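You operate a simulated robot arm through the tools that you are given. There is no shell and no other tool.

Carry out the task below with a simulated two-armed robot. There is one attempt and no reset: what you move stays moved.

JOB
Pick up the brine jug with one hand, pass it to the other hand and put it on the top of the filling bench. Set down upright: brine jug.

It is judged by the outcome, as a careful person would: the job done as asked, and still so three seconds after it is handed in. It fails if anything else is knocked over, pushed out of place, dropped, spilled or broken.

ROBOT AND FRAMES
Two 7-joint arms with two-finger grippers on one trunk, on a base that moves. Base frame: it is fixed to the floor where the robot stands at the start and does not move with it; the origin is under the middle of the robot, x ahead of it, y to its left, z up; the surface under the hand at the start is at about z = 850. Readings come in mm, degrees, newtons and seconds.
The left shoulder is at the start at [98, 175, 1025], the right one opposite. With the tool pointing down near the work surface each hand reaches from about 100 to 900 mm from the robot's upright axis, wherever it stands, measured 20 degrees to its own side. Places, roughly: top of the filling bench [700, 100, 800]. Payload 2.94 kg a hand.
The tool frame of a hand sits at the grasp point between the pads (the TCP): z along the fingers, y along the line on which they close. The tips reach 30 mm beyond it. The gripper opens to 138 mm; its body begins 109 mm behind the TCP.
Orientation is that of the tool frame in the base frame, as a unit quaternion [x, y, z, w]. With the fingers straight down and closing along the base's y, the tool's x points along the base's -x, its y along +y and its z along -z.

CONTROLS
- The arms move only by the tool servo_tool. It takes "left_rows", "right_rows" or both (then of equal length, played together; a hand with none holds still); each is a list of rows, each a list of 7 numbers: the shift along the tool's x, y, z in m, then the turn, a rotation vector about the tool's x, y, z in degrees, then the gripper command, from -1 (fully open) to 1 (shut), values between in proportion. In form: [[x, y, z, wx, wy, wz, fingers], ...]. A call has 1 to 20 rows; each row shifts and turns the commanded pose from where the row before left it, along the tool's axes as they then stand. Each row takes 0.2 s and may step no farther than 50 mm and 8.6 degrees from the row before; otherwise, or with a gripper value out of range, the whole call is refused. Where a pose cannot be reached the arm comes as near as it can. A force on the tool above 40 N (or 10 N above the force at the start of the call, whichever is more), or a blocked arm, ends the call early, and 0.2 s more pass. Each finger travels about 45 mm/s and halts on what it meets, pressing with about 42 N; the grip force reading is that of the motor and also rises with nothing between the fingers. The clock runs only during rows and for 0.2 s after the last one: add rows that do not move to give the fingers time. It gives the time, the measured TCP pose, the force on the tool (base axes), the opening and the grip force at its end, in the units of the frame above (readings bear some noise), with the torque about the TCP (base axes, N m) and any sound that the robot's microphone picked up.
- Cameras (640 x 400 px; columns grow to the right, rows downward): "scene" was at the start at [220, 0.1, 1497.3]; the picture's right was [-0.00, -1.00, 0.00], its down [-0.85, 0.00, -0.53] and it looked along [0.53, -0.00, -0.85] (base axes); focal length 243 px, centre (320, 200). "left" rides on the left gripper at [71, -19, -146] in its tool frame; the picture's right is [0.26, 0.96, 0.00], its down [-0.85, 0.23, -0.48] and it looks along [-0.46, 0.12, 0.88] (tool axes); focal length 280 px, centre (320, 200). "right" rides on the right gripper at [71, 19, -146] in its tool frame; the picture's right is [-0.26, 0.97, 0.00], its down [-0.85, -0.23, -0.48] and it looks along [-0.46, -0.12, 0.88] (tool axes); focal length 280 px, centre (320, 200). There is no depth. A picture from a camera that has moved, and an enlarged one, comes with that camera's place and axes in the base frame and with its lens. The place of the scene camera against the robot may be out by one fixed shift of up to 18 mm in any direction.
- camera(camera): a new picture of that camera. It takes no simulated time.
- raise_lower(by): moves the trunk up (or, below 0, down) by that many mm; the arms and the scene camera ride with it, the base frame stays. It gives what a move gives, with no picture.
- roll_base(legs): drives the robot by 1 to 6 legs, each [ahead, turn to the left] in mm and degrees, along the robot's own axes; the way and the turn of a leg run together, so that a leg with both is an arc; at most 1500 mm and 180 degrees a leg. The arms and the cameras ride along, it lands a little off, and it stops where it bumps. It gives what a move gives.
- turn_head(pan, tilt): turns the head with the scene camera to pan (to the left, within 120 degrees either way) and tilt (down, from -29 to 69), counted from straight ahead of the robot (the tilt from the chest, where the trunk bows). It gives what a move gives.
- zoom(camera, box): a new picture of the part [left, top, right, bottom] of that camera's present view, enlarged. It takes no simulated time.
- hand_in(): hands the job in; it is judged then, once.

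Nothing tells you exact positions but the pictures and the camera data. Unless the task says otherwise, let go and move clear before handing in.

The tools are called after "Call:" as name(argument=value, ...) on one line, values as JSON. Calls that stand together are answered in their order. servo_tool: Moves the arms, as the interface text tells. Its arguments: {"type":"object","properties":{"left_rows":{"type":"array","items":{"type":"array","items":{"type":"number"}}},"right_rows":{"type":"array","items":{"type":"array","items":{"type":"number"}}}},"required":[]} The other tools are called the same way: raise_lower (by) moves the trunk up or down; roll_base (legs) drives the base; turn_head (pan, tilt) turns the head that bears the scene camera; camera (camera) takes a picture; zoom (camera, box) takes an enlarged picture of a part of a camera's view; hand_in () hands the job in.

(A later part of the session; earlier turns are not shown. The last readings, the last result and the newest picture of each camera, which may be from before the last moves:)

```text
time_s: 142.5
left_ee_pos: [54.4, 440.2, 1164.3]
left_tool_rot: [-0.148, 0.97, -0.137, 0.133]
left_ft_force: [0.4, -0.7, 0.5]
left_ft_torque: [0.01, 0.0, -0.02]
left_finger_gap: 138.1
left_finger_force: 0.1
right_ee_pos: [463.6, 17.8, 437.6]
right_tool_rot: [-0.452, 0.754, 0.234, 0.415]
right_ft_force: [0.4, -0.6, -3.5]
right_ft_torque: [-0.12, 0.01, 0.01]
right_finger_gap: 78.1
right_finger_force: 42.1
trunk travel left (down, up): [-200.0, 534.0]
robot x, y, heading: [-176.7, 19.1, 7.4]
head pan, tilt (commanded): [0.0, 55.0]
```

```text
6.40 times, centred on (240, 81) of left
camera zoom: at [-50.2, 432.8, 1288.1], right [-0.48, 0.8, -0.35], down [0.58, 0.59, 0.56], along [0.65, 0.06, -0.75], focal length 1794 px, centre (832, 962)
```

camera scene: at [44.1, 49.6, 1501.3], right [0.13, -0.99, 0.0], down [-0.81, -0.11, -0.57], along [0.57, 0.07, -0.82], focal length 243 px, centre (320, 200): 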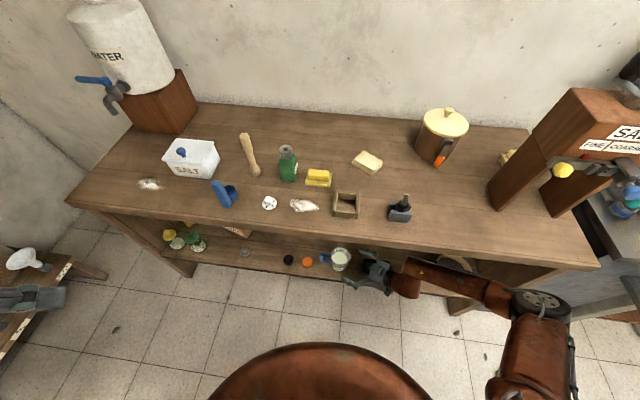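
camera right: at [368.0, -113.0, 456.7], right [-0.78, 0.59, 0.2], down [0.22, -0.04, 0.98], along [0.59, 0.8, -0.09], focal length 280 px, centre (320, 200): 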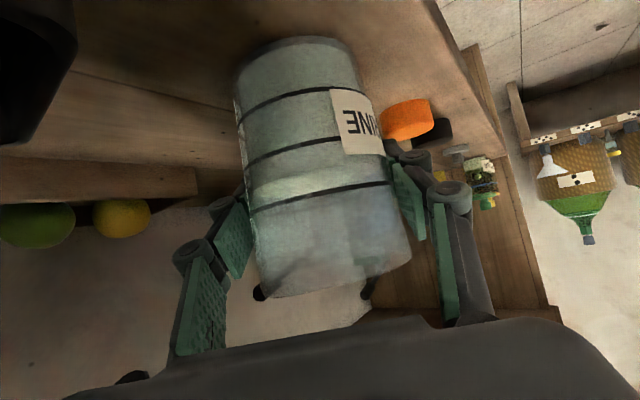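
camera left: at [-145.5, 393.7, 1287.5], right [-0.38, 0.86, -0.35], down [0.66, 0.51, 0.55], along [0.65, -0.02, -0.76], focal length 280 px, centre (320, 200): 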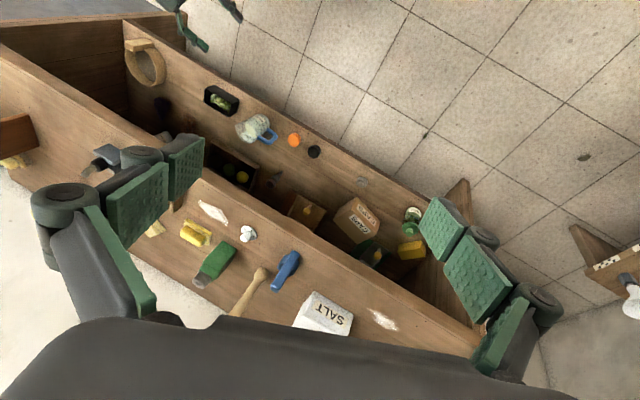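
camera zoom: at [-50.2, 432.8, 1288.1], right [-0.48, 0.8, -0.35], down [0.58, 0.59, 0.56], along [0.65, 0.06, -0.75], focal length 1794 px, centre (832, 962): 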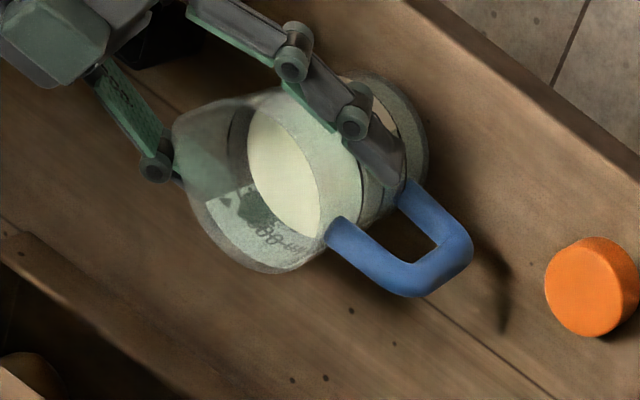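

The jug is off the shelf: the force shows about 3.5 N of weight and it moves with the hand. I lift further, slowly.

Call:
servo_tool(right_rows=[[-0.0025, 0, -0.0016, 0, 0, 0, 1], [-0.0033, 0, -0.0022, 0, 0, 0, 1], [-0.0033, 0, -0.0022, 0, 0, 0, 1], [-0.0033, 0, -0.0022, 0, 0, 0, 1], [-0.0025, 0, -0.0016, 0, 0, 0, 1], [0, 0, 0, 0, 0, 0, 1]])

Call:
camera(camera="right")

Call:
zoom(camera="left", box=[190, 50, 290, 112])

```text
time_s: 143.9
left_ee_pos: [53.3, 439.1, 1162.8]
left_tool_rot: [-0.147, 0.971, -0.137, 0.133]
left_ft_force: [0.6, 0.1, 0.5]
left_ft_torque: [0.02, 0.0, 0.01]
left_finger_gap: 138.0
left_finger_force: 0.1
right_ee_pos: [464.6, 20.3, 455.1]
right_tool_rot: [-0.452, 0.755, 0.234, 0.414]
right_ft_force: [0.7, -0.1, -4.0]
right_ft_torque: [-0.1, 0.0, -0.04]
right_finger_gap: 78.0
right_finger_force: 42.4
trunk travel left (down, up): [-200.0, 534.0]
robot x, y, heading: [-175.0, 23.3, 7.3]
head pan, tilt (commanded): [0.0, 55.0]
```

```text
taken
camera right: at [367.6, -111.6, 474.8], right [-0.78, 0.59, 0.2], down [0.22, -0.04, 0.98], along [0.59, 0.8, -0.09], focal length 280 px, centre (320, 200)
```

right: 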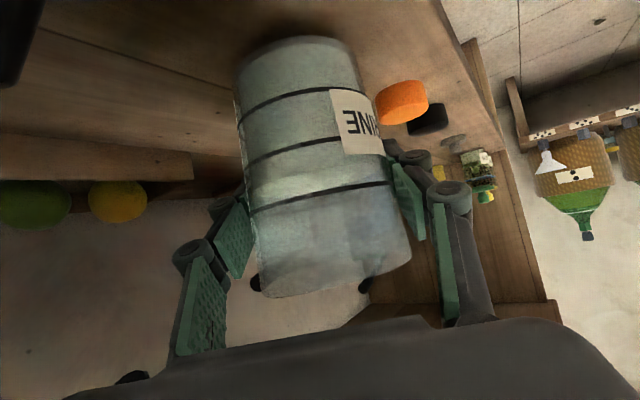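

```text
6.40 times, centred on (240, 81) of left
camera zoom: at [-50.1, 432.8, 1288.1], right [-0.48, 0.8, -0.35], down [0.58, 0.59, 0.56], along [0.65, 0.06, -0.75], focal length 1794 px, centre (832, 962)
```

zoom: 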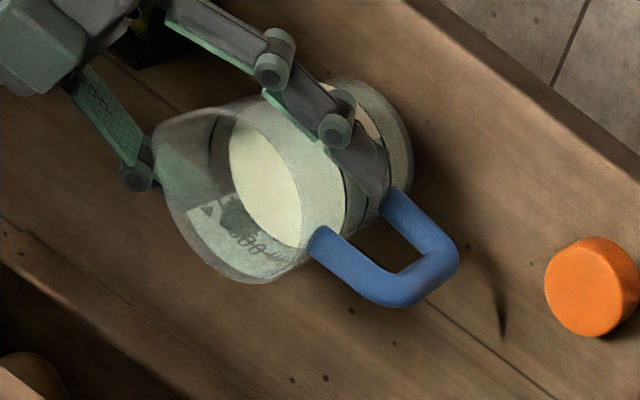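

The grip holds steadily with the jug about 23 mm clear. I lift another 25 mm and then back the base away gently so the jug comes out from under the bench.

Call:
servo_tool(right_rows=[[-0.0025, 0, -0.0016, 0, 0, 0, 1], [-0.0042, 0, -0.0027, 0, 0, 0, 1], [-0.0042, 0, -0.0027, 0, 0, 0, 1], [-0.0042, 0, -0.0027, 0, 0, 0, 1], [-0.0042, 0, -0.0027, 0, 0, 0, 1], [-0.0025, 0, -0.0016, 0, 0, 0, 1], [0, 0, 0, 0, 0, 0, 1]])

Call:
roll_base(legs=[[-30, 0]])

Call:
servo_tool(right_rows=[[0, 0, 0, 0, 0, 0, 1], [0, 0, 0, 0, 0, 0, 1]])

Call:
camera(camera="right")

Call:
camera(camera="scene")

```text
time_s: 145.5
left_ee_pos: [54.3, 439.9, 1163.5]
left_tool_rot: [-0.148, 0.971, -0.137, 0.133]
left_ft_force: [0.3, -0.4, 0.7]
left_ft_torque: [0.01, -0.03, 0.0]
left_finger_gap: 138.0
left_finger_force: 0.0
right_ee_pos: [462.7, 19.8, 479.6]
right_tool_rot: [-0.452, 0.755, 0.234, 0.415]
right_ft_force: [0.2, -0.3, -3.4]
right_ft_torque: [-0.1, -0.04, 0.0]
right_finger_gap: 77.8
right_finger_force: 41.8
trunk travel left (down, up): [-200.0, 534.0]
robot x, y, heading: [-175.7, 17.5, 7.4]
head pan, tilt (commanded): [0.0, 55.0]
```

```text
time_s: 146.3
left_ee_pos: [22.1, 435.7, 1164.3]
left_tool_rot: [-0.147, 0.97, -0.138, 0.134]
left_ft_force: [-2.5, -0.3, -0.5]
left_ft_torque: [0.03, -0.08, 0.04]
left_finger_gap: 138.0
left_finger_force: 0.0
right_ee_pos: [433.1, 15.4, 481.8]
right_tool_rot: [-0.451, 0.755, 0.233, 0.415]
right_ft_force: [0.1, -0.2, -3.6]
right_ft_torque: [-0.13, 0.0, -0.05]
right_finger_gap: 77.7
right_finger_force: 41.8
trunk travel left (down, up): [-200.0, 534.0]
robot x, y, heading: [-208.1, 15.6, 7.4]
head pan, tilt (commanded): [0.0, 55.0]
```

```text
time_s: 146.9
left_ee_pos: [24.6, 436.5, 1164.1]
left_tool_rot: [-0.148, 0.971, -0.136, 0.133]
left_ft_force: [0.4, -0.6, -0.7]
left_ft_torque: [0.02, 0.0, 0.0]
left_finger_gap: 137.8
left_finger_force: 0.0
right_ee_pos: [432.6, 14.7, 480.7]
right_tool_rot: [-0.452, 0.755, 0.234, 0.414]
right_ft_force: [0.0, 0.7, -3.6]
right_ft_torque: [-0.1, 0.0, 0.03]
right_finger_gap: 77.8
right_finger_force: 42.1
trunk travel left (down, up): [-200.0, 534.0]
robot x, y, heading: [-207.6, 16.2, 7.2]
head pan, tilt (commanded): [0.0, 55.0]
```

```text
taken
camera right: at [336.7, -115.4, 499.9], right [-0.78, 0.59, 0.2], down [0.22, -0.04, 0.98], along [0.59, 0.8, -0.09], focal length 280 px, centre (320, 200)
```

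right: 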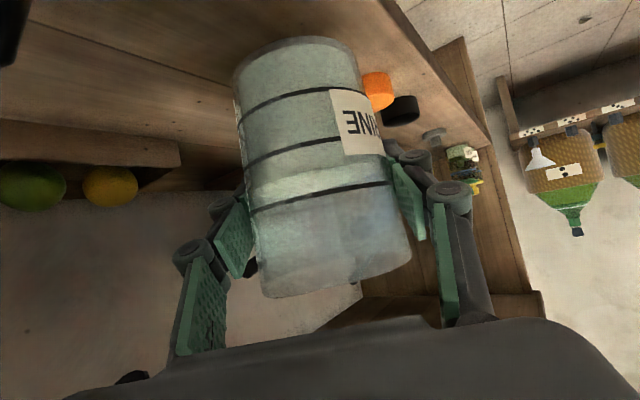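

```text
taken
camera scene: at [15.0, 45.6, 1501.2], right [0.13, -0.99, 0.0], down [-0.81, -0.11, -0.57], along [0.57, 0.07, -0.82], focal length 243 px, centre (320, 200)
```

scene: 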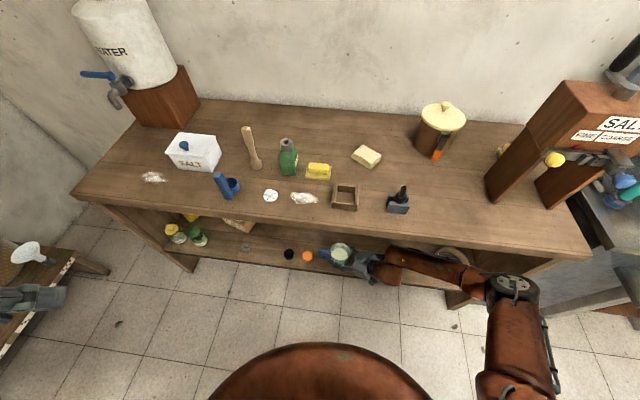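

The jug rides securely. I keep backing away from the bench in gentle 40 mm legs.

Call:
roll_base(legs=[[-40, 0], [-40, 0]])

Call:
roll_base(legs=[[-40, 0], [-40, 0]])

Call:
servo_tool(right_rows=[[0, 0, 0, 0, 0, 0, 1], [0, 0, 0, 0, 0, 0, 1]])

Call:
camera(camera="right")

Call:
camera(camera="scene")

Call:
camera(camera="left")

```text
time_s: 148.3
left_ee_pos: [-44.3, 426.0, 1161.5]
left_tool_rot: [-0.148, 0.971, -0.137, 0.128]
left_ft_force: [0.1, -0.3, -0.6]
left_ft_torque: [0.03, 0.01, -0.01]
left_finger_gap: 138.1
left_finger_force: 0.1
right_ee_pos: [359.4, 6.0, 477.2]
right_tool_rot: [-0.451, 0.757, 0.235, 0.411]
right_ft_force: [-0.3, 0.6, -4.1]
right_ft_torque: [-0.16, 0.0, 0.02]
right_finger_gap: 78.1
right_finger_force: 42.0
trunk travel left (down, up): [-200.0, 534.0]
robot x, y, heading: [-286.6, 7.3, 7.7]
head pan, tilt (commanded): [0.0, 55.0]
```

```text
time_s: 149.6
left_ee_pos: [-125.0, 415.7, 1162.6]
left_tool_rot: [-0.146, 0.971, -0.138, 0.126]
left_ft_force: [0.7, -0.5, -0.3]
left_ft_torque: [0.03, 0.0, -0.02]
left_finger_gap: 137.7
left_finger_force: 0.0
right_ee_pos: [280.8, -4.1, 477.8]
right_tool_rot: [-0.451, 0.756, 0.234, 0.412]
right_ft_force: [1.9, 1.4, -3.1]
right_ft_torque: [-0.18, 0.01, 0.04]
right_finger_gap: 77.9
right_finger_force: 41.8
trunk travel left (down, up): [-200.0, 534.0]
robot x, y, heading: [-368.8, -6.8, 7.0]
head pan, tilt (commanded): [0.0, 55.0]
```

```text
time_s: 150.2
left_ee_pos: [-139.9, 414.3, 1163.4]
left_tool_rot: [-0.145, 0.971, -0.138, 0.131]
left_ft_force: [1.5, -0.2, 0.1]
left_ft_torque: [-0.04, 0.16, -0.06]
left_finger_gap: 137.6
left_finger_force: 0.0
right_ee_pos: [272.7, -5.8, 485.2]
right_tool_rot: [-0.454, 0.753, 0.232, 0.417]
right_ft_force: [1.2, -0.6, -4.7]
right_ft_torque: [-0.07, -0.03, 0.05]
right_finger_gap: 78.2
right_finger_force: 42.0
trunk travel left (down, up): [-200.0, 534.0]
robot x, y, heading: [-367.1, -0.8, 7.3]
head pan, tilt (commanded): [0.0, 55.0]
```

```text
taken
camera right: at [176.9, -136.7, 503.2], right [-0.78, 0.59, 0.19], down [0.21, -0.04, 0.98], along [0.59, 0.8, -0.09], focal length 280 px, centre (320, 200)
```

right: 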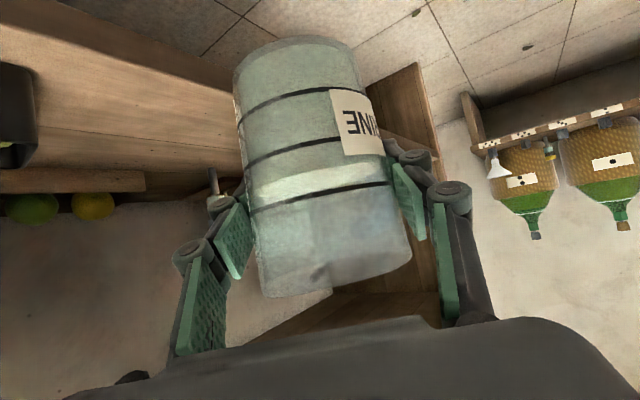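

```text
taken
camera scene: at [-136.3, 25.5, 1500.0], right [0.13, -0.99, 0.0], down [-0.82, -0.11, -0.57], along [0.56, 0.07, -0.82], focal length 243 px, centre (320, 200)
```

scene: 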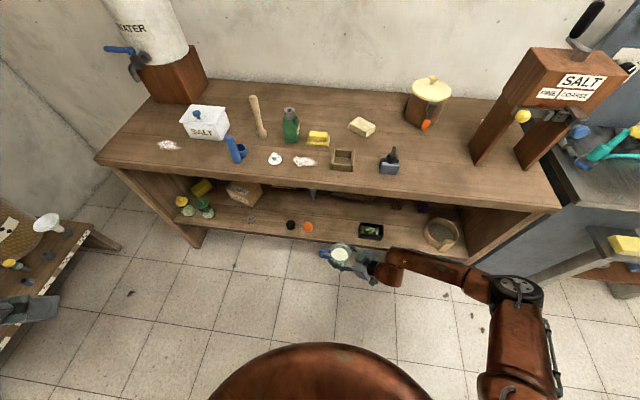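

```text
taken
camera left: at [-243.2, 407.1, 1288.6], right [-0.48, 0.8, -0.35], down [0.59, 0.59, 0.55], along [0.65, 0.06, -0.75], focal length 280 px, centre (320, 200)
```

left: 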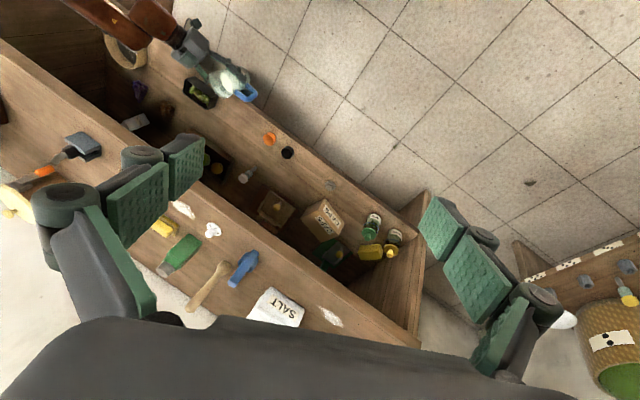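

The jug is clear of the bench, upright and held firmly. I raise it smoothly to a handover height in front of the robot, keeping the orientation constant.

Call:
servo_tool(right_rows=[[-0.008, 0.005, -0.0027, 0, 0, 0, 1], [-0.0164, 0.01, -0.0054, 0, 0, 0, 1], [-0.0164, 0.01, -0.0054, 0, 0, 0, 1], [-0.0164, 0.01, -0.0054, 0, 0, 0, 1], [-0.0164, 0.01, -0.0054, 0, 0, 0, 1], [-0.0164, 0.01, -0.0054, 0, 0, 0, 1], [-0.0164, 0.01, -0.0054, 0, 0, 0, 1], [-0.0164, 0.01, -0.0054, 0, 0, 0, 1], [-0.0164, 0.01, -0.0054, 0, 0, 0, 1], [-0.0164, 0.01, -0.0054, 0, 0, 0, 1], [-0.0164, 0.01, -0.0054, 0, 0, 0, 1], [-0.0164, 0.01, -0.0054, 0, 0, 0, 1], [-0.0164, 0.01, -0.0054, 0, 0, 0, 1], [-0.008, 0.005, -0.0027, 0, 0, 0, 1], [0, 0, 0, 0, 0, 0, 1], [0, 0, 0, 0, 0, 0, 1]])

Call:
camera(camera="right")

Call:
camera(camera="scene")

```text
time_s: 153.6
left_ee_pos: [-144.9, 411.8, 1165.8]
left_tool_rot: [-0.145, 0.97, -0.138, 0.135]
left_ft_force: [-0.2, 0.5, -0.7]
left_ft_torque: [0.01, -0.04, 0.02]
left_finger_gap: 138.2
left_finger_force: 0.0
right_ee_pos: [179.2, 109.3, 701.3]
right_tool_rot: [-0.453, 0.751, 0.231, 0.42]
right_ft_force: [1.0, 0.6, -4.2]
right_ft_torque: [-0.08, 0.01, -0.02]
right_finger_gap: 78.2
right_finger_force: 41.6
trunk travel left (down, up): [-200.0, 534.0]
robot x, y, heading: [-368.2, -7.4, 7.5]
head pan, tilt (commanded): [0.0, 55.0]
```

```text
taken
camera right: at [82.9, -20.8, 719.0], right [-0.78, 0.59, 0.19], down [0.2, -0.04, 0.98], along [0.59, 0.8, -0.09], focal length 280 px, centre (320, 200)
```

right: 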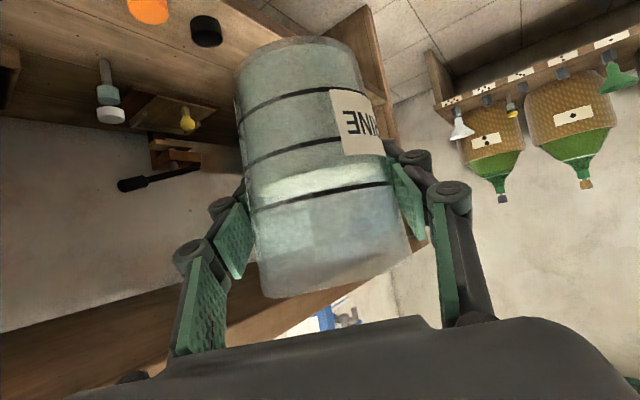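

```text
taken
camera scene: at [-145.1, 24.6, 1501.2], right [0.13, -0.99, 0.0], down [-0.81, -0.11, -0.57], along [0.57, 0.07, -0.82], focal length 243 px, centre (320, 200)
```

scene: 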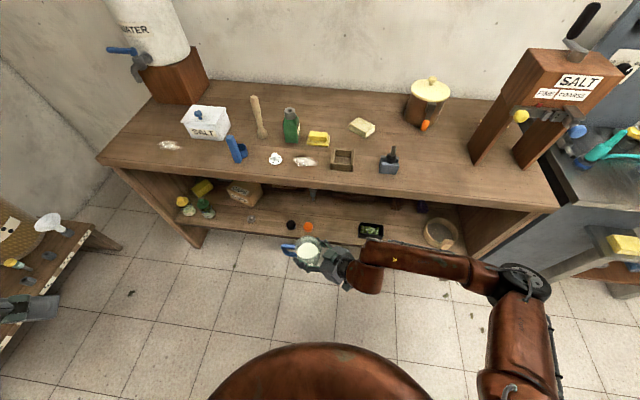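

The jug is at handover height and stable. I turn the right hand 27° back toward straight ahead, spinning the jug in place, so that the left hand can come down comfortably.

Call:
servo_tool(right_rows=[[0, 0, 0, 1.89, 0.08, 1.21, 1], [0, 0, 0, 3.78, 0.15, 2.42, 1], [0, 0, 0, 3.78, 0.15, 2.42, 1], [0, 0, 0, 3.78, 0.15, 2.42, 1], [0, 0, 0, 3.78, 0.15, 2.42, 1], [0, 0, 0, 3.78, 0.15, 2.42, 1], [0, 0, 0, 1.89, 0.08, 1.21, 1], [0, 0, 0, 0, 0, 0, 1], [0, 0, 0, 0, 0, 0, 1]])

Call:
camera(camera="right")

Call:
camera(camera="scene")

Call:
camera(camera="left")

```text
time_s: 155.6
left_ee_pos: [-145.9, 412.3, 1165.3]
left_tool_rot: [-0.145, 0.97, -0.138, 0.136]
left_ft_force: [0.1, -0.5, 0.6]
left_ft_torque: [0.02, -0.02, -0.01]
left_finger_gap: 138.0
left_finger_force: 0.1
right_ee_pos: [204.8, 72.1, 714.5]
right_tool_rot: [-0.299, 0.826, 0.145, 0.456]
right_ft_force: [1.1, 0.1, -4.6]
right_ft_torque: [-0.07, 0.0, -0.04]
right_finger_gap: 78.1
right_finger_force: 41.6
right hand out of reach, approached as far as the arm can: row 5, 6, 7
trunk travel left (down, up): [-200.0, 534.0]
robot x, y, heading: [-366.8, -6.2, 7.3]
head pan, tilt (commanded): [0.0, 55.0]
```

```text
taken
camera right: at [65.3, -12.6, 734.4], right [-0.5, 0.85, 0.19], down [0.17, -0.12, 0.98], along [0.85, 0.52, -0.09], focal length 280 px, centre (320, 200)
```

right: 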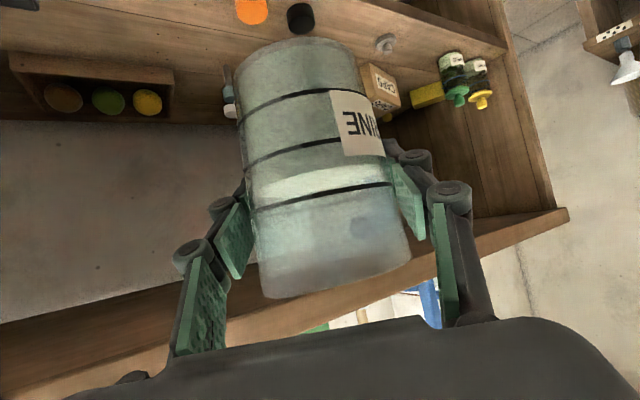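

```text
taken
camera scene: at [-145.0, 24.5, 1501.2], right [0.13, -0.99, 0.0], down [-0.81, -0.11, -0.57], along [0.57, 0.07, -0.82], focal length 243 px, centre (320, 200)
```

scene: 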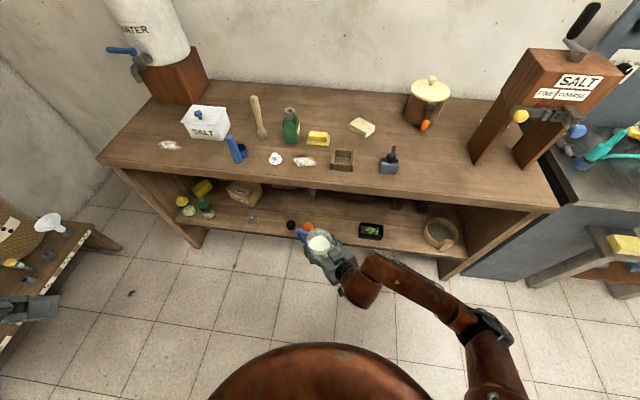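

```text
taken
camera left: at [-250.4, 406.2, 1289.5], right [-0.48, 0.8, -0.35], down [0.58, 0.59, 0.56], along [0.66, 0.06, -0.75], focal length 280 px, centre (320, 200)
```

left: 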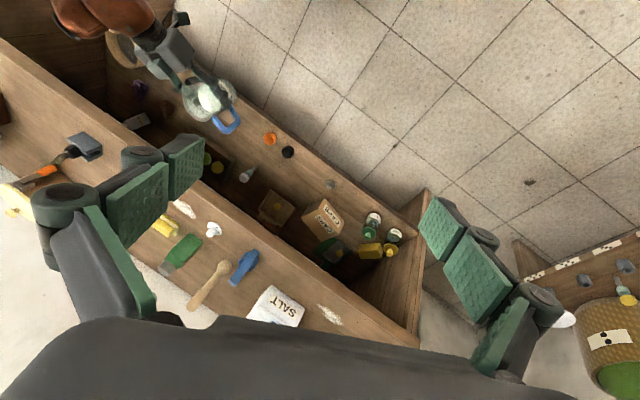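

The jug is now at about (205, 72), rim near z ≈ 760, still upright, with the right hand at yaw 37°. I zoom from the left wrist camera to confirm the jug position and attitude before bringing the left hand over.

Call:
zoom(camera="left", box=[150, 50, 270, 140])

Call:
zoom(camera="scene", box=[275, 215, 375, 290])

```text
4.44 times, centred on (210, 95) of left
camera zoom: at [-250.4, 406.2, 1289.5], right [-0.48, 0.8, -0.35], down [0.58, 0.59, 0.56], along [0.66, 0.06, -0.75], focal length 1246 px, centre (809, 667)
```

zoom: 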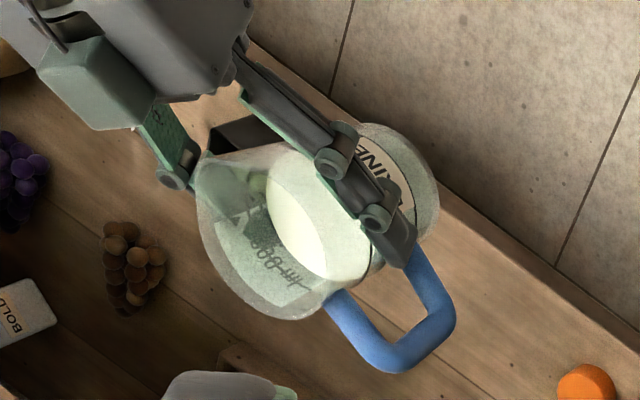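

```text
5.33 times, centred on (325, 252) of scene
camera zoom: at [-145.0, 24.5, 1501.2], right [0.13, -0.99, 0.0], down [-0.81, -0.11, -0.57], along [0.57, 0.07, -0.82], focal length 1295 px, centre (293, -80)
```

zoom: 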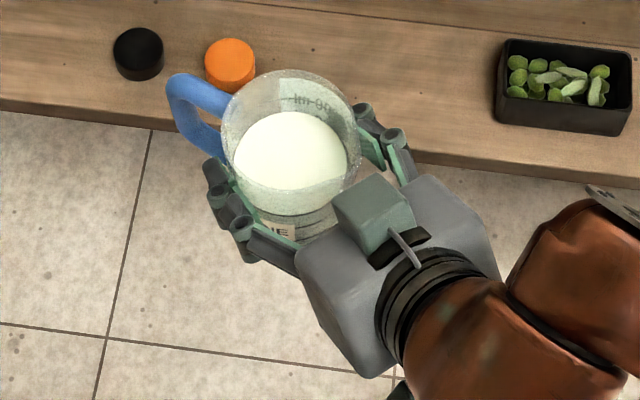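

The jug is upright at (205, 72), matching the right hand's grasp point. The left hand will come from above with its closing line parallel to the right hand's but higher on the jug. First I rotate the left hand to point straight down with the right closing direction.

Call:
servo_tool(left_rows=[[0, 0, 0, -4.06, 1.96, -4.07, -1], [0, 0, 0, -4.06, 1.96, -4.07, -1], [0, 0, 0, -4.06, 1.96, -4.07, -1], [0, 0, 0, -4.06, 1.96, -4.07, -1], [0, 0, 0, -4.06, 1.96, -4.07, -1], [0, 0, 0, 0, 0, 0, -1], [0, 0, 0, 0, 0, 0, -1]], right_rows=[[0, 0, 0, 0, 0, 0, 1], [0, 0, 0, 0, 0, 0, 1], [0, 0, 0, 0, 0, 0, 1], [0, 0, 0, 0, 0, 0, 1], [0, 0, 0, 0, 0, 0, 1], [0, 0, 0, 0, 0, 0, 1], [0, 0, 0, 0, 0, 0, 1]])

```text
time_s: 157.2
left_ee_pos: [-145.0, 413.3, 1165.7]
left_tool_rot: [-0.323, 0.947, 0.001, -0.001]
left_ft_force: [0.1, -0.6, -0.2]
left_ft_torque: [-0.01, 0.01, -0.02]
left_finger_gap: 138.0
left_finger_force: 0.1
right_ee_pos: [203.7, 73.6, 714.5]
right_tool_rot: [-0.3, 0.826, 0.146, 0.455]
right_ft_force: [-0.1, 1.5, -3.2]
right_ft_torque: [-0.06, 0.01, 0.02]
right_finger_gap: 78.1
right_finger_force: 42.3
trunk travel left (down, up): [-200.0, 534.0]
robot x, y, heading: [-367.5, -2.2, 7.5]
head pan, tilt (commanded): [0.0, 55.0]
```

The left hand now points straight down with the desired closing direction. I carry it over toward a point above the jug, checking partway.

Call:
servo_tool(left_rows=[[-0.0049, -0.0345, 0.005, 0, 0, 0, -1], [-0.0049, -0.0345, 0.005, 0, 0, 0, -1], [-0.0049, -0.0345, 0.005, 0, 0, 0, -1], [-0.0049, -0.0345, 0.005, 0, 0, 0, -1], [-0.0049, -0.0345, 0.005, 0, 0, 0, -1], [-0.0049, -0.0345, 0.005, 0, 0, 0, -1], [-0.0049, -0.0345, 0.005, 0, 0, 0, -1], [-0.0049, -0.0345, 0.005, 0, 0, 0, -1], [0, 0, 0, 0, 0, 0, -1], [0, 0, 0, 0, 0, 0, -1]])

Call:
camera(camera="scene")

Call:
camera(camera="left")

```text
time_s: 159.4
left_ee_pos: [56.1, 218.4, 1127.8]
left_tool_rot: [-0.323, 0.947, 0.0, -0.001]
left_ft_force: [0.6, 0.1, -0.4]
left_ft_torque: [0.02, 0.05, -0.01]
left_finger_gap: 138.1
left_finger_force: 0.0
right_ee_pos: [203.9, 74.0, 714.7]
right_tool_rot: [-0.299, 0.826, 0.145, 0.455]
right_ft_force: [0.2, 0.6, -4.1]
right_ft_torque: [-0.07, 0.03, 0.0]
right_finger_gap: 78.2
right_finger_force: 42.7
trunk travel left (down, up): [-200.0, 534.0]
robot x, y, heading: [-372.1, -6.7, 7.5]
head pan, tilt (commanded): [0.0, 55.0]
```

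```text
taken
camera scene: at [-144.5, 24.4, 1501.1], right [0.13, -0.99, 0.0], down [-0.81, -0.11, -0.57], along [0.57, 0.07, -0.82], focal length 243 px, centre (320, 200)
```

scene: 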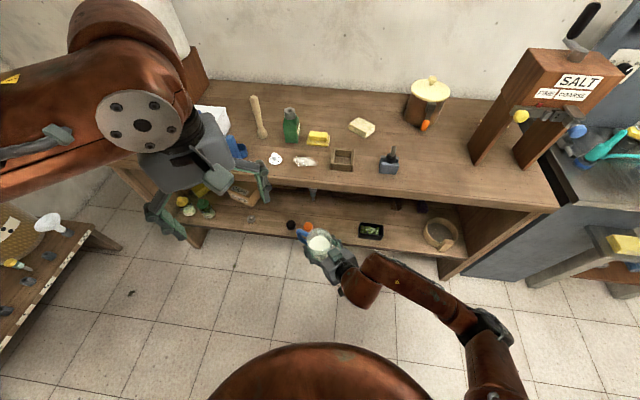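

```text
taken
camera left: at [12.8, 161.3, 1272.5], right [-0.8, 0.6, 0.0], down [0.53, 0.7, 0.47], along [0.29, 0.38, -0.88], focal length 280 px, centre (320, 200)
```

left: 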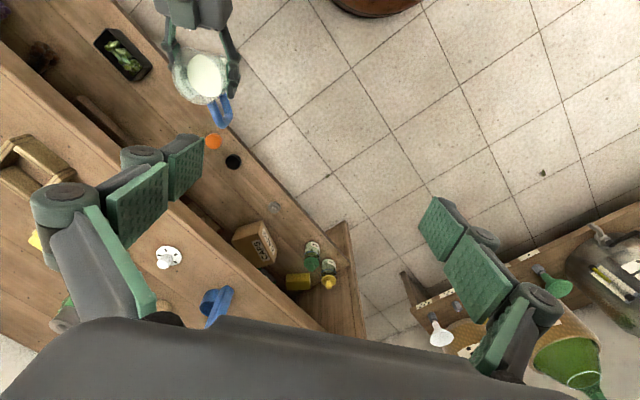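

The path is clear. I continue until the left hand is above the jug at z ≈ 1000.

Call:
servo_tool(left_rows=[[-0.0041, -0.0293, 0.0183, 0, 0, 0, -1], [-0.0041, -0.0293, 0.0183, 0, 0, 0, -1], [-0.0041, -0.0293, 0.0183, 0, 0, 0, -1], [-0.0041, -0.0293, 0.0183, 0, 0, 0, -1], [-0.0041, -0.0293, 0.0183, 0, 0, 0, -1], [-0.0041, -0.0293, 0.0183, 0, 0, 0, -1], [-0.0041, -0.0293, 0.0183, 0, 0, 0, -1], [0, 0, 0, 0, 0, 0, -1], [0, 0, 0, 0, 0, 0, -1]])

Call:
camera(camera="scene")

Call:
camera(camera="left")

Call:
camera(camera="right")

```text
time_s: 161.4
left_ee_pos: [92.0, 204.4, 1102.5]
left_tool_rot: [-0.323, 0.946, 0.0, -0.001]
left_ft_force: [0.4, 0.1, 0.1]
left_ft_torque: [-0.02, 0.03, 0.06]
left_finger_gap: 137.7
left_finger_force: 0.0
left hand out of reach, approached as far as the arm can: row 2, 3, 4, 5, 6, 7
right_ee_pos: [205.2, 73.8, 716.0]
right_tool_rot: [-0.3, 0.826, 0.146, 0.455]
right_ft_force: [0.4, 0.4, -3.9]
right_ft_torque: [-0.1, 0.03, 0.02]
right_finger_gap: 78.1
right_finger_force: 42.2
trunk travel left (down, up): [-200.0, 534.0]
robot x, y, heading: [-369.5, -4.7, 7.4]
head pan, tilt (commanded): [0.0, 55.0]
```

```text
taken
camera scene: at [-144.9, 24.4, 1501.2], right [0.13, -0.99, 0.0], down [-0.81, -0.11, -0.57], along [0.57, 0.07, -0.82], focal length 243 px, centre (320, 200)
```

scene: 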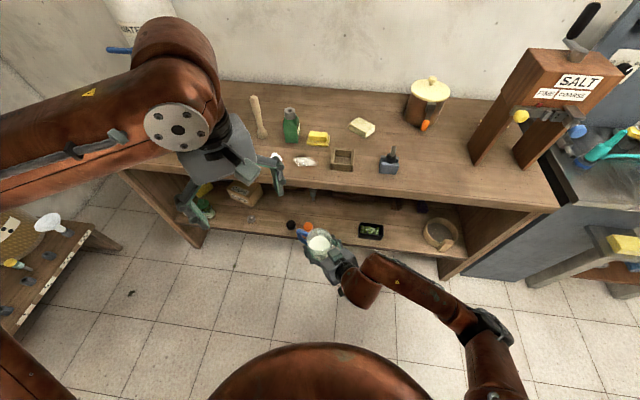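

```text
taken
camera left: at [48.4, 146.6, 1247.1], right [-0.8, 0.6, 0.0], down [0.53, 0.7, 0.47], along [0.29, 0.38, -0.88], focal length 280 px, centre (320, 200)
```

left: 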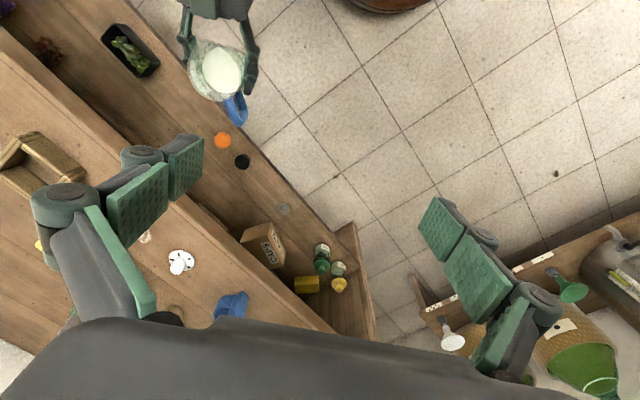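

```text
taken
camera right: at [65.3, -12.6, 734.4], right [-0.5, 0.85, 0.19], down [0.17, -0.12, 0.98], along [0.85, 0.52, -0.09], focal length 280 px, centre (320, 200)
```

right: 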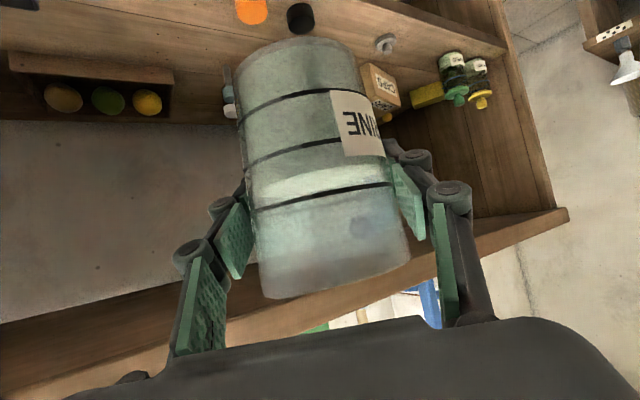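

The left wrist hits its limit with that twist. Turning the jug so that the left hand needs no twist is better: I extend the right hand forward and to the left, then turn it to point straight ahead.

Call:
servo_tool(right_rows=[[-0.005, 0.0033, 0.0075, 0, 0, 0, 1], [-0.0101, 0.0067, 0.0151, 0, 0, 0, 1], [-0.0101, 0.0067, 0.0151, 0, 0, 0, 1], [-0.0101, 0.0067, 0.0151, 0, 0, 0, 1], [-0.0101, 0.0067, 0.0151, 0, 0, 0, 1], [-0.005, 0.0033, 0.0075, 0, 0, 0, 1], [0, 0, 0, 2.1, 0.08, 1.36, 1], [0, 0, 0, 4.2, 0.165, 2.72, 1], [0, 0, 0, 4.2, 0.165, 2.72, 1], [0, 0, 0, 4.2, 0.165, 2.72, 1], [0, 0, 0, 4.2, 0.165, 2.72, 1], [0, 0, 0, 4.2, 0.165, 2.72, 1], [0, 0, 0, 2.1, 0.08, 1.36, 1], [0, 0, 0, 0, 0, 0, 1], [0, 0, 0, 0, 0, 0, 1]])

Call:
camera(camera="scene")

Call:
camera(camera="right")

```text
time_s: 164.6
left_ee_pos: [91.4, 205.2, 1102.3]
left_tool_rot: [-0.323, 0.946, 0.0, 0.0]
left_ft_force: [1.3, -0.2, -0.5]
left_ft_torque: [0.0, 0.01, -0.01]
left_finger_gap: 138.1
left_finger_force: 0.1
right_ee_pos: [253.5, 155.6, 716.1]
right_tool_rot: [-0.075, 0.875, 0.022, 0.477]
right_ft_force: [-0.6, 0.3, -3.1]
right_ft_torque: [-0.12, 0.08, -0.04]
right_finger_gap: 78.2
right_finger_force: 41.7
trunk travel left (down, up): [-200.0, 534.0]
robot x, y, heading: [-366.0, -5.1, 7.5]
head pan, tilt (commanded): [0.0, 55.0]
```

```text
taken
camera scene: at [-144.8, 24.8, 1501.2], right [0.13, -0.99, 0.0], down [-0.81, -0.11, -0.57], along [0.57, 0.07, -0.82], focal length 243 px, centre (320, 200)
```

scene: 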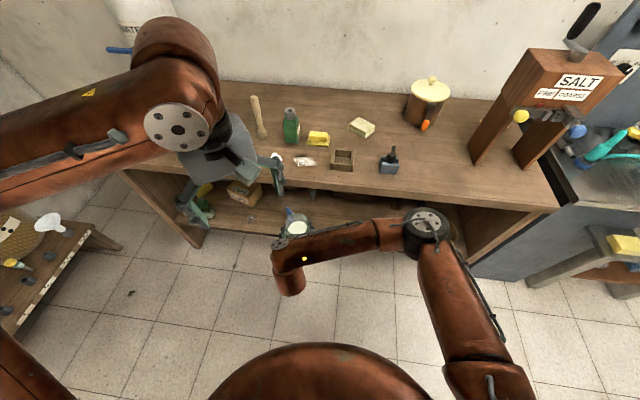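

```text
taken
camera right: at [91.1, 151.1, 735.3], right [-0.01, 0.98, 0.19], down [0.09, -0.19, 0.98], along [1.0, 0.03, -0.09], focal length 280 px, centre (320, 200)
```

right: 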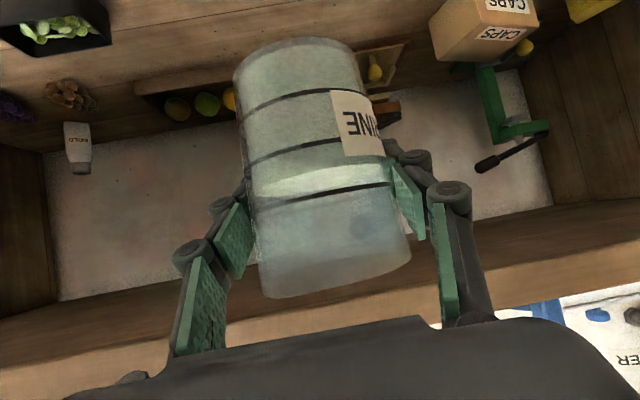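

The right hand now points straight ahead with the jug upright at (254, 156), rim near z ≈ 761. I untwist the left hand to its natural direction and move it above the jug.

Call:
servo_tool(left_rows=[[0, 0, 0, 0, 0, 7.5, -1], [0, 0, 0, 0, 0, 7.5, -1], [0, 0, 0, 0, 0, 7.5, -1], [0, 0, 0, 0, 0, 7.5, -1], [0, 0, 0, 0, 0, 0, -1], [-0.0257, -0.0118, 0.01, 0, 0, 0, -1], [-0.0257, -0.0118, 0.01, 0, 0, 0, -1], [-0.0257, -0.0118, 0.01, 0, 0, 0, -1], [-0.0257, -0.0118, 0.01, 0, 0, 0, -1], [-0.0257, -0.0118, 0.01, 0, 0, 0, -1], [-0.0257, -0.0118, 0.01, 0, 0, 0, -1], [0, 0, 0, 0, 0, 0, -1], [0, 0, 0, 0, 0, 0, -1]])

Call:
camera(camera="scene")

Call:
camera(camera="left")

```text
time_s: 167.4
left_ee_pos: [93.3, 205.2, 1101.0]
left_tool_rot: [-0.066, 0.998, 0.0, -0.001]
left_ft_force: [-0.6, -0.6, 0.3]
left_ft_torque: [0.0, 0.03, -0.01]
left_finger_gap: 137.9
left_finger_force: 0.1
left hand out of reach, approached as far as the arm can: row 6, 7, 8, 9, 10, 11
right_ee_pos: [254.2, 155.6, 715.4]
right_tool_rot: [-0.075, 0.875, 0.022, 0.477]
right_ft_force: [0.2, -0.3, -4.4]
right_ft_torque: [-0.04, 0.09, 0.0]
right_finger_gap: 78.2
right_finger_force: 41.8
trunk travel left (down, up): [-200.0, 534.0]
robot x, y, heading: [-364.2, -4.9, 7.6]
head pan, tilt (commanded): [0.0, 55.0]
```

```text
taken
camera scene: at [-144.8, 24.8, 1501.2], right [0.13, -0.99, 0.0], down [-0.81, -0.11, -0.57], along [0.57, 0.07, -0.82], focal length 243 px, centre (320, 200)
```

scene: 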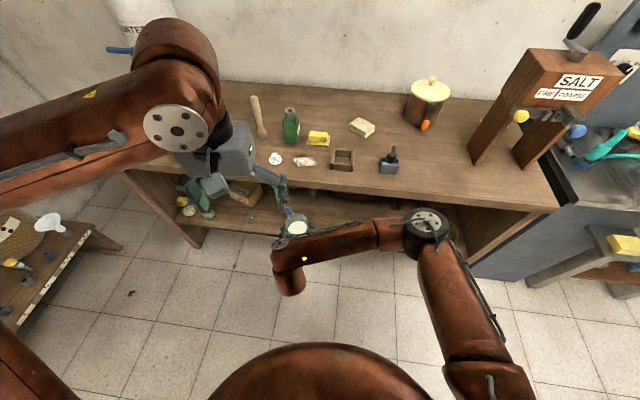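

```text
taken
camera left: at [25.5, 176.9, 1245.9], right [-0.39, 0.92, 0.0], down [0.81, 0.34, 0.47], along [0.44, 0.18, -0.88], focal length 280 px, centre (320, 200)
```

left: 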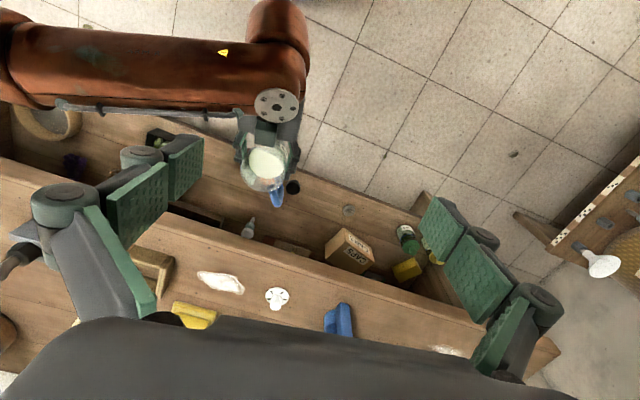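

The left arm is folded into a corner of its range. I take it out to the left and then forward, so it unfolds, before coming over the jug.

Call:
servo_tool(left_rows=[[0, 0.0375, 0, 0, 0, 0, -1], [0, 0.0375, 0, 0, 0, 0, -1], [0, 0.0375, 0, 0, 0, 0, -1], [0, 0.0375, 0, 0, 0, 0, -1], [-0.035, 0, 0, 0, 0, 0, -1], [-0.035, 0, 0, 0, 0, 0, -1], [-0.035, 0, 0, 0, 0, 0, -1], [0, 0, 0, 0, 0, 0, -1], [0, 0, 0, 0, 0, 0, -1]])

Call:
camera(camera="scene")

```text
time_s: 169.4
left_ee_pos: [179.2, 369.1, 1098.0]
left_tool_rot: [-0.067, 0.998, -0.001, -0.002]
left_ft_force: [-0.1, 0.2, -0.2]
left_ft_torque: [-0.02, 0.03, -0.01]
left_finger_gap: 137.9
left_finger_force: 0.0
right_ee_pos: [255.4, 154.7, 716.4]
right_tool_rot: [-0.076, 0.876, 0.023, 0.476]
right_ft_force: [-0.5, 1.0, -3.7]
right_ft_torque: [-0.07, 0.05, -0.06]
right_finger_gap: 78.0
right_finger_force: 42.0
trunk travel left (down, up): [-200.0, 534.0]
robot x, y, heading: [-366.4, -5.3, 7.5]
head pan, tilt (commanded): [0.0, 55.0]
```

```text
taken
camera scene: at [-143.9, 25.2, 1501.0], right [0.13, -0.99, 0.0], down [-0.81, -0.11, -0.57], along [0.57, 0.07, -0.82], focal length 243 px, centre (320, 200)
```

scene: 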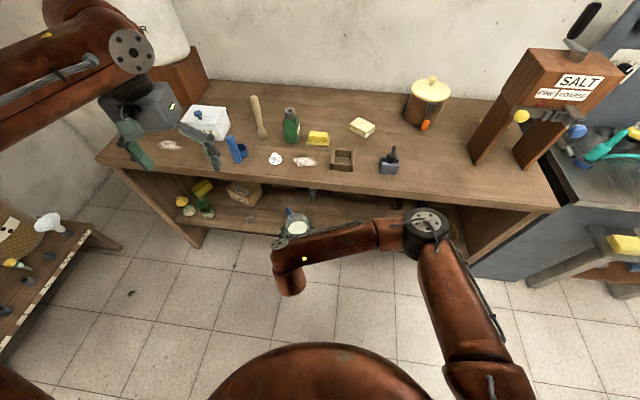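

That worked. Now I bring the left hand in toward the jug from this extended posture, in two stages.

Call:
servo_tool(left_rows=[[-0.01, -0.035, 0, 0, 0, 0, -1], [-0.01, -0.035, 0, 0, 0, 0, -1], [-0.01, -0.035, 0, 0, 0, 0, -1], [0, 0, 0, 0, 0, 0, -1], [0, 0, 0, 0, 0, 0, -1]])

Call:
servo_tool(left_rows=[[-0.005, -0.035, 0, 0, 0, 0, -1], [-0.005, -0.035, 0, 0, 0, 0, -1], [-0.005, -0.035, 0, 0, 0, 0, -1], [0, 0, 0, 0, 0, 0, -1], [0, 0, 0, 0, 0, 0, -1]])

Call:
camera(camera="scene")

Call:
camera(camera="left")

```text
time_s: 170.6
left_ee_pos: [181.8, 317.0, 1099.8]
left_tool_rot: [-0.066, 0.998, 0.001, -0.001]
left_ft_force: [-1.2, -0.3, -0.5]
left_ft_torque: [0.01, -0.02, -0.03]
left_finger_gap: 137.8
left_finger_force: 0.0
left hand out of reach, approached as far as the arm can: row 2, 3
right_ee_pos: [255.0, 156.3, 716.3]
right_tool_rot: [-0.075, 0.875, 0.022, 0.477]
right_ft_force: [0.0, 0.5, -4.3]
right_ft_torque: [-0.05, 0.05, 0.02]
right_finger_gap: 78.3
right_finger_force: 42.3
trunk travel left (down, up): [-200.0, 534.0]
robot x, y, heading: [-369.2, -1.8, 7.4]
head pan, tilt (commanded): [0.0, 55.0]
```

```text
time_s: 171.8
left_ee_pos: [184.0, 306.5, 1100.1]
left_tool_rot: [-0.066, 0.998, 0.0, -0.001]
left_ft_force: [-0.2, 1.0, 0.0]
left_ft_torque: [-0.02, -0.04, 0.01]
left_finger_gap: 137.9
left_finger_force: 0.2
left hand out of reach, approached as far as the arm can: row 1, 2, 3
right_ee_pos: [253.8, 157.6, 716.1]
right_tool_rot: [-0.075, 0.875, 0.022, 0.477]
right_ft_force: [-2.7, -1.0, -2.4]
right_ft_torque: [0.03, 0.08, 0.16]
right_finger_gap: 78.0
right_finger_force: 41.6
trunk travel left (down, up): [-200.0, 534.0]
robot x, y, heading: [-367.6, -4.1, 7.5]
head pan, tilt (commanded): [0.0, 55.0]
```

```text
taken
camera scene: at [-144.7, 25.0, 1501.2], right [0.13, -0.99, 0.0], down [-0.81, -0.11, -0.57], along [0.57, 0.07, -0.82], focal length 243 px, centre (320, 200)
```

scene: 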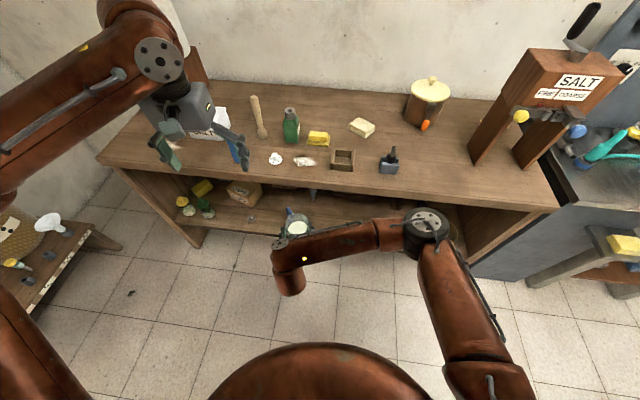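

```text
taken
camera left: at [116.9, 278.7, 1244.8], right [-0.39, 0.92, 0.0], down [0.81, 0.34, 0.47], along [0.44, 0.18, -0.88], focal length 280 px, centre (320, 200)
```

left: 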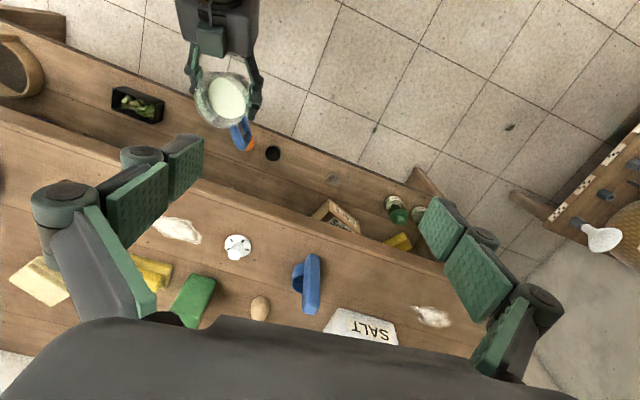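

The left wrist cannot twist further that way, but a two-finger hand can use the opposite twist. I rotate the left hand clockwise about the vertical in free space and see how far it goes.

Call:
servo_tool(left_rows=[[0, 0, 0, 0, 0, 8.5, -1], [0, 0, 0, 0, 0, 8.5, -1], [0, 0, 0, 0, 0, 8.5, -1], [0, 0, 0, 0, 0, 8.5, -1], [0, 0, 0, 0, 0, 8.5, -1], [0, 0, 0, 0, 0, 8.5, -1], [0, 0, 0, 0, 0, 8.5, -1], [0, 0, 0, 0, 0, 8.5, -1], [0, 0, 0, 0, 0, 8.5, -1], [0, 0, 0, 0, 0, 8.5, -1], [0, 0, 0, 0, 0, 0, -1], [0, 0, 0, 0, 0, 0, -1]])

Call:
camera(camera="scene")

```text
time_s: 174.4
left_ee_pos: [184.3, 305.8, 1097.3]
left_tool_rot: [0.625, 0.781, 0.0, -0.002]
left_ft_force: [-0.5, 0.3, -0.6]
left_ft_torque: [0.0, 0.01, 0.03]
left_finger_gap: 137.7
left_finger_force: 0.1
right_ee_pos: [254.7, 157.5, 716.0]
right_tool_rot: [-0.075, 0.875, 0.023, 0.478]
right_ft_force: [-2.0, 1.3, -2.6]
right_ft_torque: [0.0, 0.07, 0.09]
right_finger_gap: 78.5
right_finger_force: 42.0
trunk travel left (down, up): [-200.0, 534.0]
robot x, y, heading: [-364.2, -2.1, 7.5]
head pan, tilt (commanded): [0.0, 55.0]
```

```text
taken
camera scene: at [-144.6, 25.0, 1501.2], right [0.13, -0.99, 0.0], down [-0.81, -0.11, -0.57], along [0.57, 0.07, -0.82], focal length 243 px, centre (320, 200)
```

scene: 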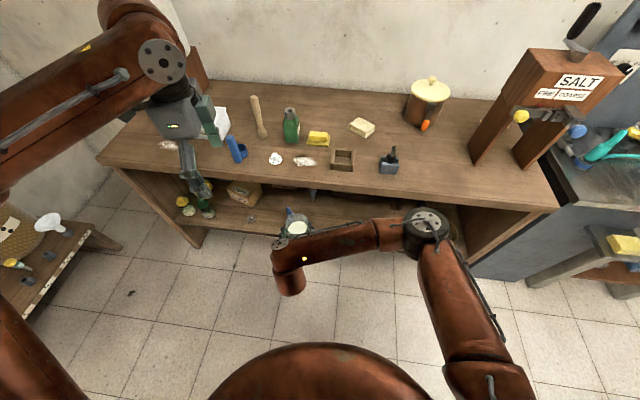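

The clockwise twist works freely. I test whether the left hand can now reach above the jug.

Call:
servo_tool(left_rows=[[-0.0322, 0.0071, 0, 0, 0, 0, -1], [-0.0322, 0.0071, 0, 0, 0, 0, -1], [-0.0322, 0.0071, 0, 0, 0, 0, -1], [-0.0322, 0.0071, 0, 0, 0, 0, -1], [-0.0322, 0.0071, 0, 0, 0, 0, -1], [0, 0, 0, 0, 0, 0, -1], [0, 0, 0, 0, 0, 0, -1]])

Call:
camera(camera="scene")

Call:
camera(camera="left")

Call:
camera(camera="right")

```text
time_s: 176.0
left_ee_pos: [184.0, 306.1, 1097.1]
left_tool_rot: [0.625, 0.781, 0.0, -0.001]
left_ft_force: [-0.5, 0.7, 0.5]
left_ft_torque: [0.0, 0.0, 0.01]
left_finger_gap: 138.1
left_finger_force: 0.0
left hand out of reach, approached as far as the arm can: row 1, 2, 3, 4, 5
right_ee_pos: [254.8, 156.4, 717.1]
right_tool_rot: [-0.075, 0.876, 0.022, 0.477]
right_ft_force: [-1.4, 0.3, -1.6]
right_ft_torque: [0.02, 0.08, 0.09]
right_finger_gap: 78.0
right_finger_force: 42.2
trunk travel left (down, up): [-200.0, 534.0]
robot x, y, heading: [-365.8, -2.6, 7.4]
head pan, tilt (commanded): [0.0, 55.0]
```

```text
taken
camera scene: at [-144.7, 25.0, 1501.2], right [0.13, -0.99, 0.0], down [-0.81, -0.11, -0.57], along [0.57, 0.07, -0.82], focal length 243 px, centre (320, 200)
```

scene: 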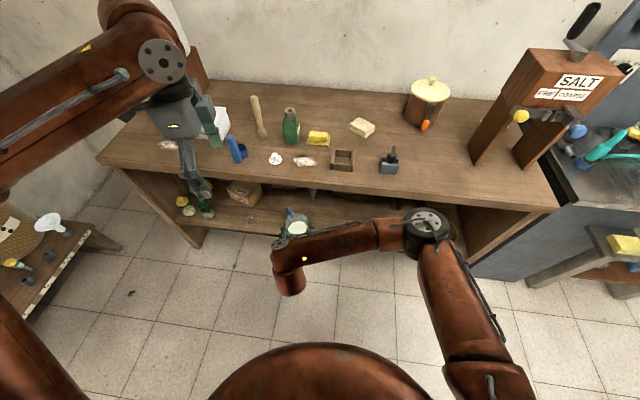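

```text
taken
camera left: at [150.3, 372.1, 1242.5], right [0.88, 0.47, 0.0], down [0.41, -0.78, 0.47], along [0.22, -0.42, -0.88], focal length 280 px, centre (320, 200)
```

left: 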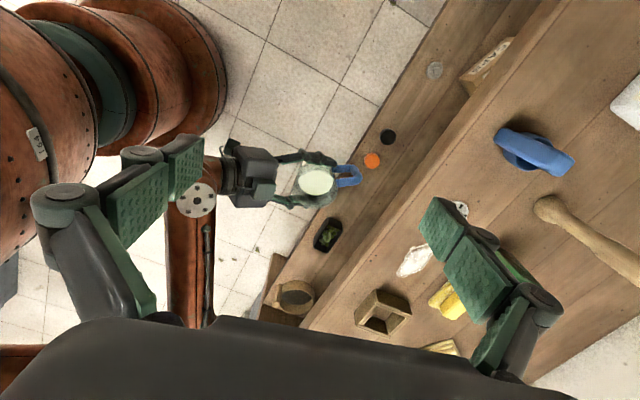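

```text
taken
camera right: at [91.2, 151.0, 735.3], right [-0.01, 0.98, 0.19], down [0.09, -0.19, 0.98], along [1.0, 0.03, -0.09], focal length 280 px, centre (320, 200)
```

right: 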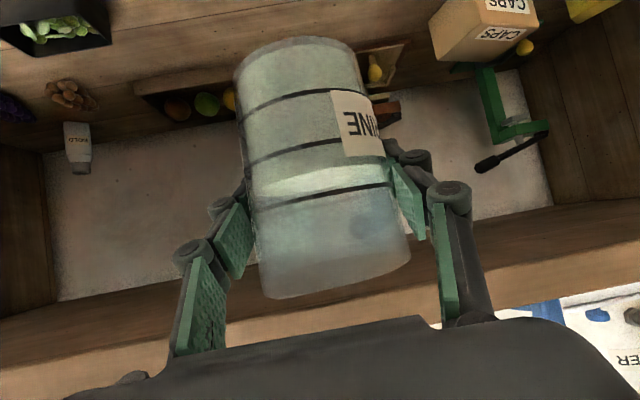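

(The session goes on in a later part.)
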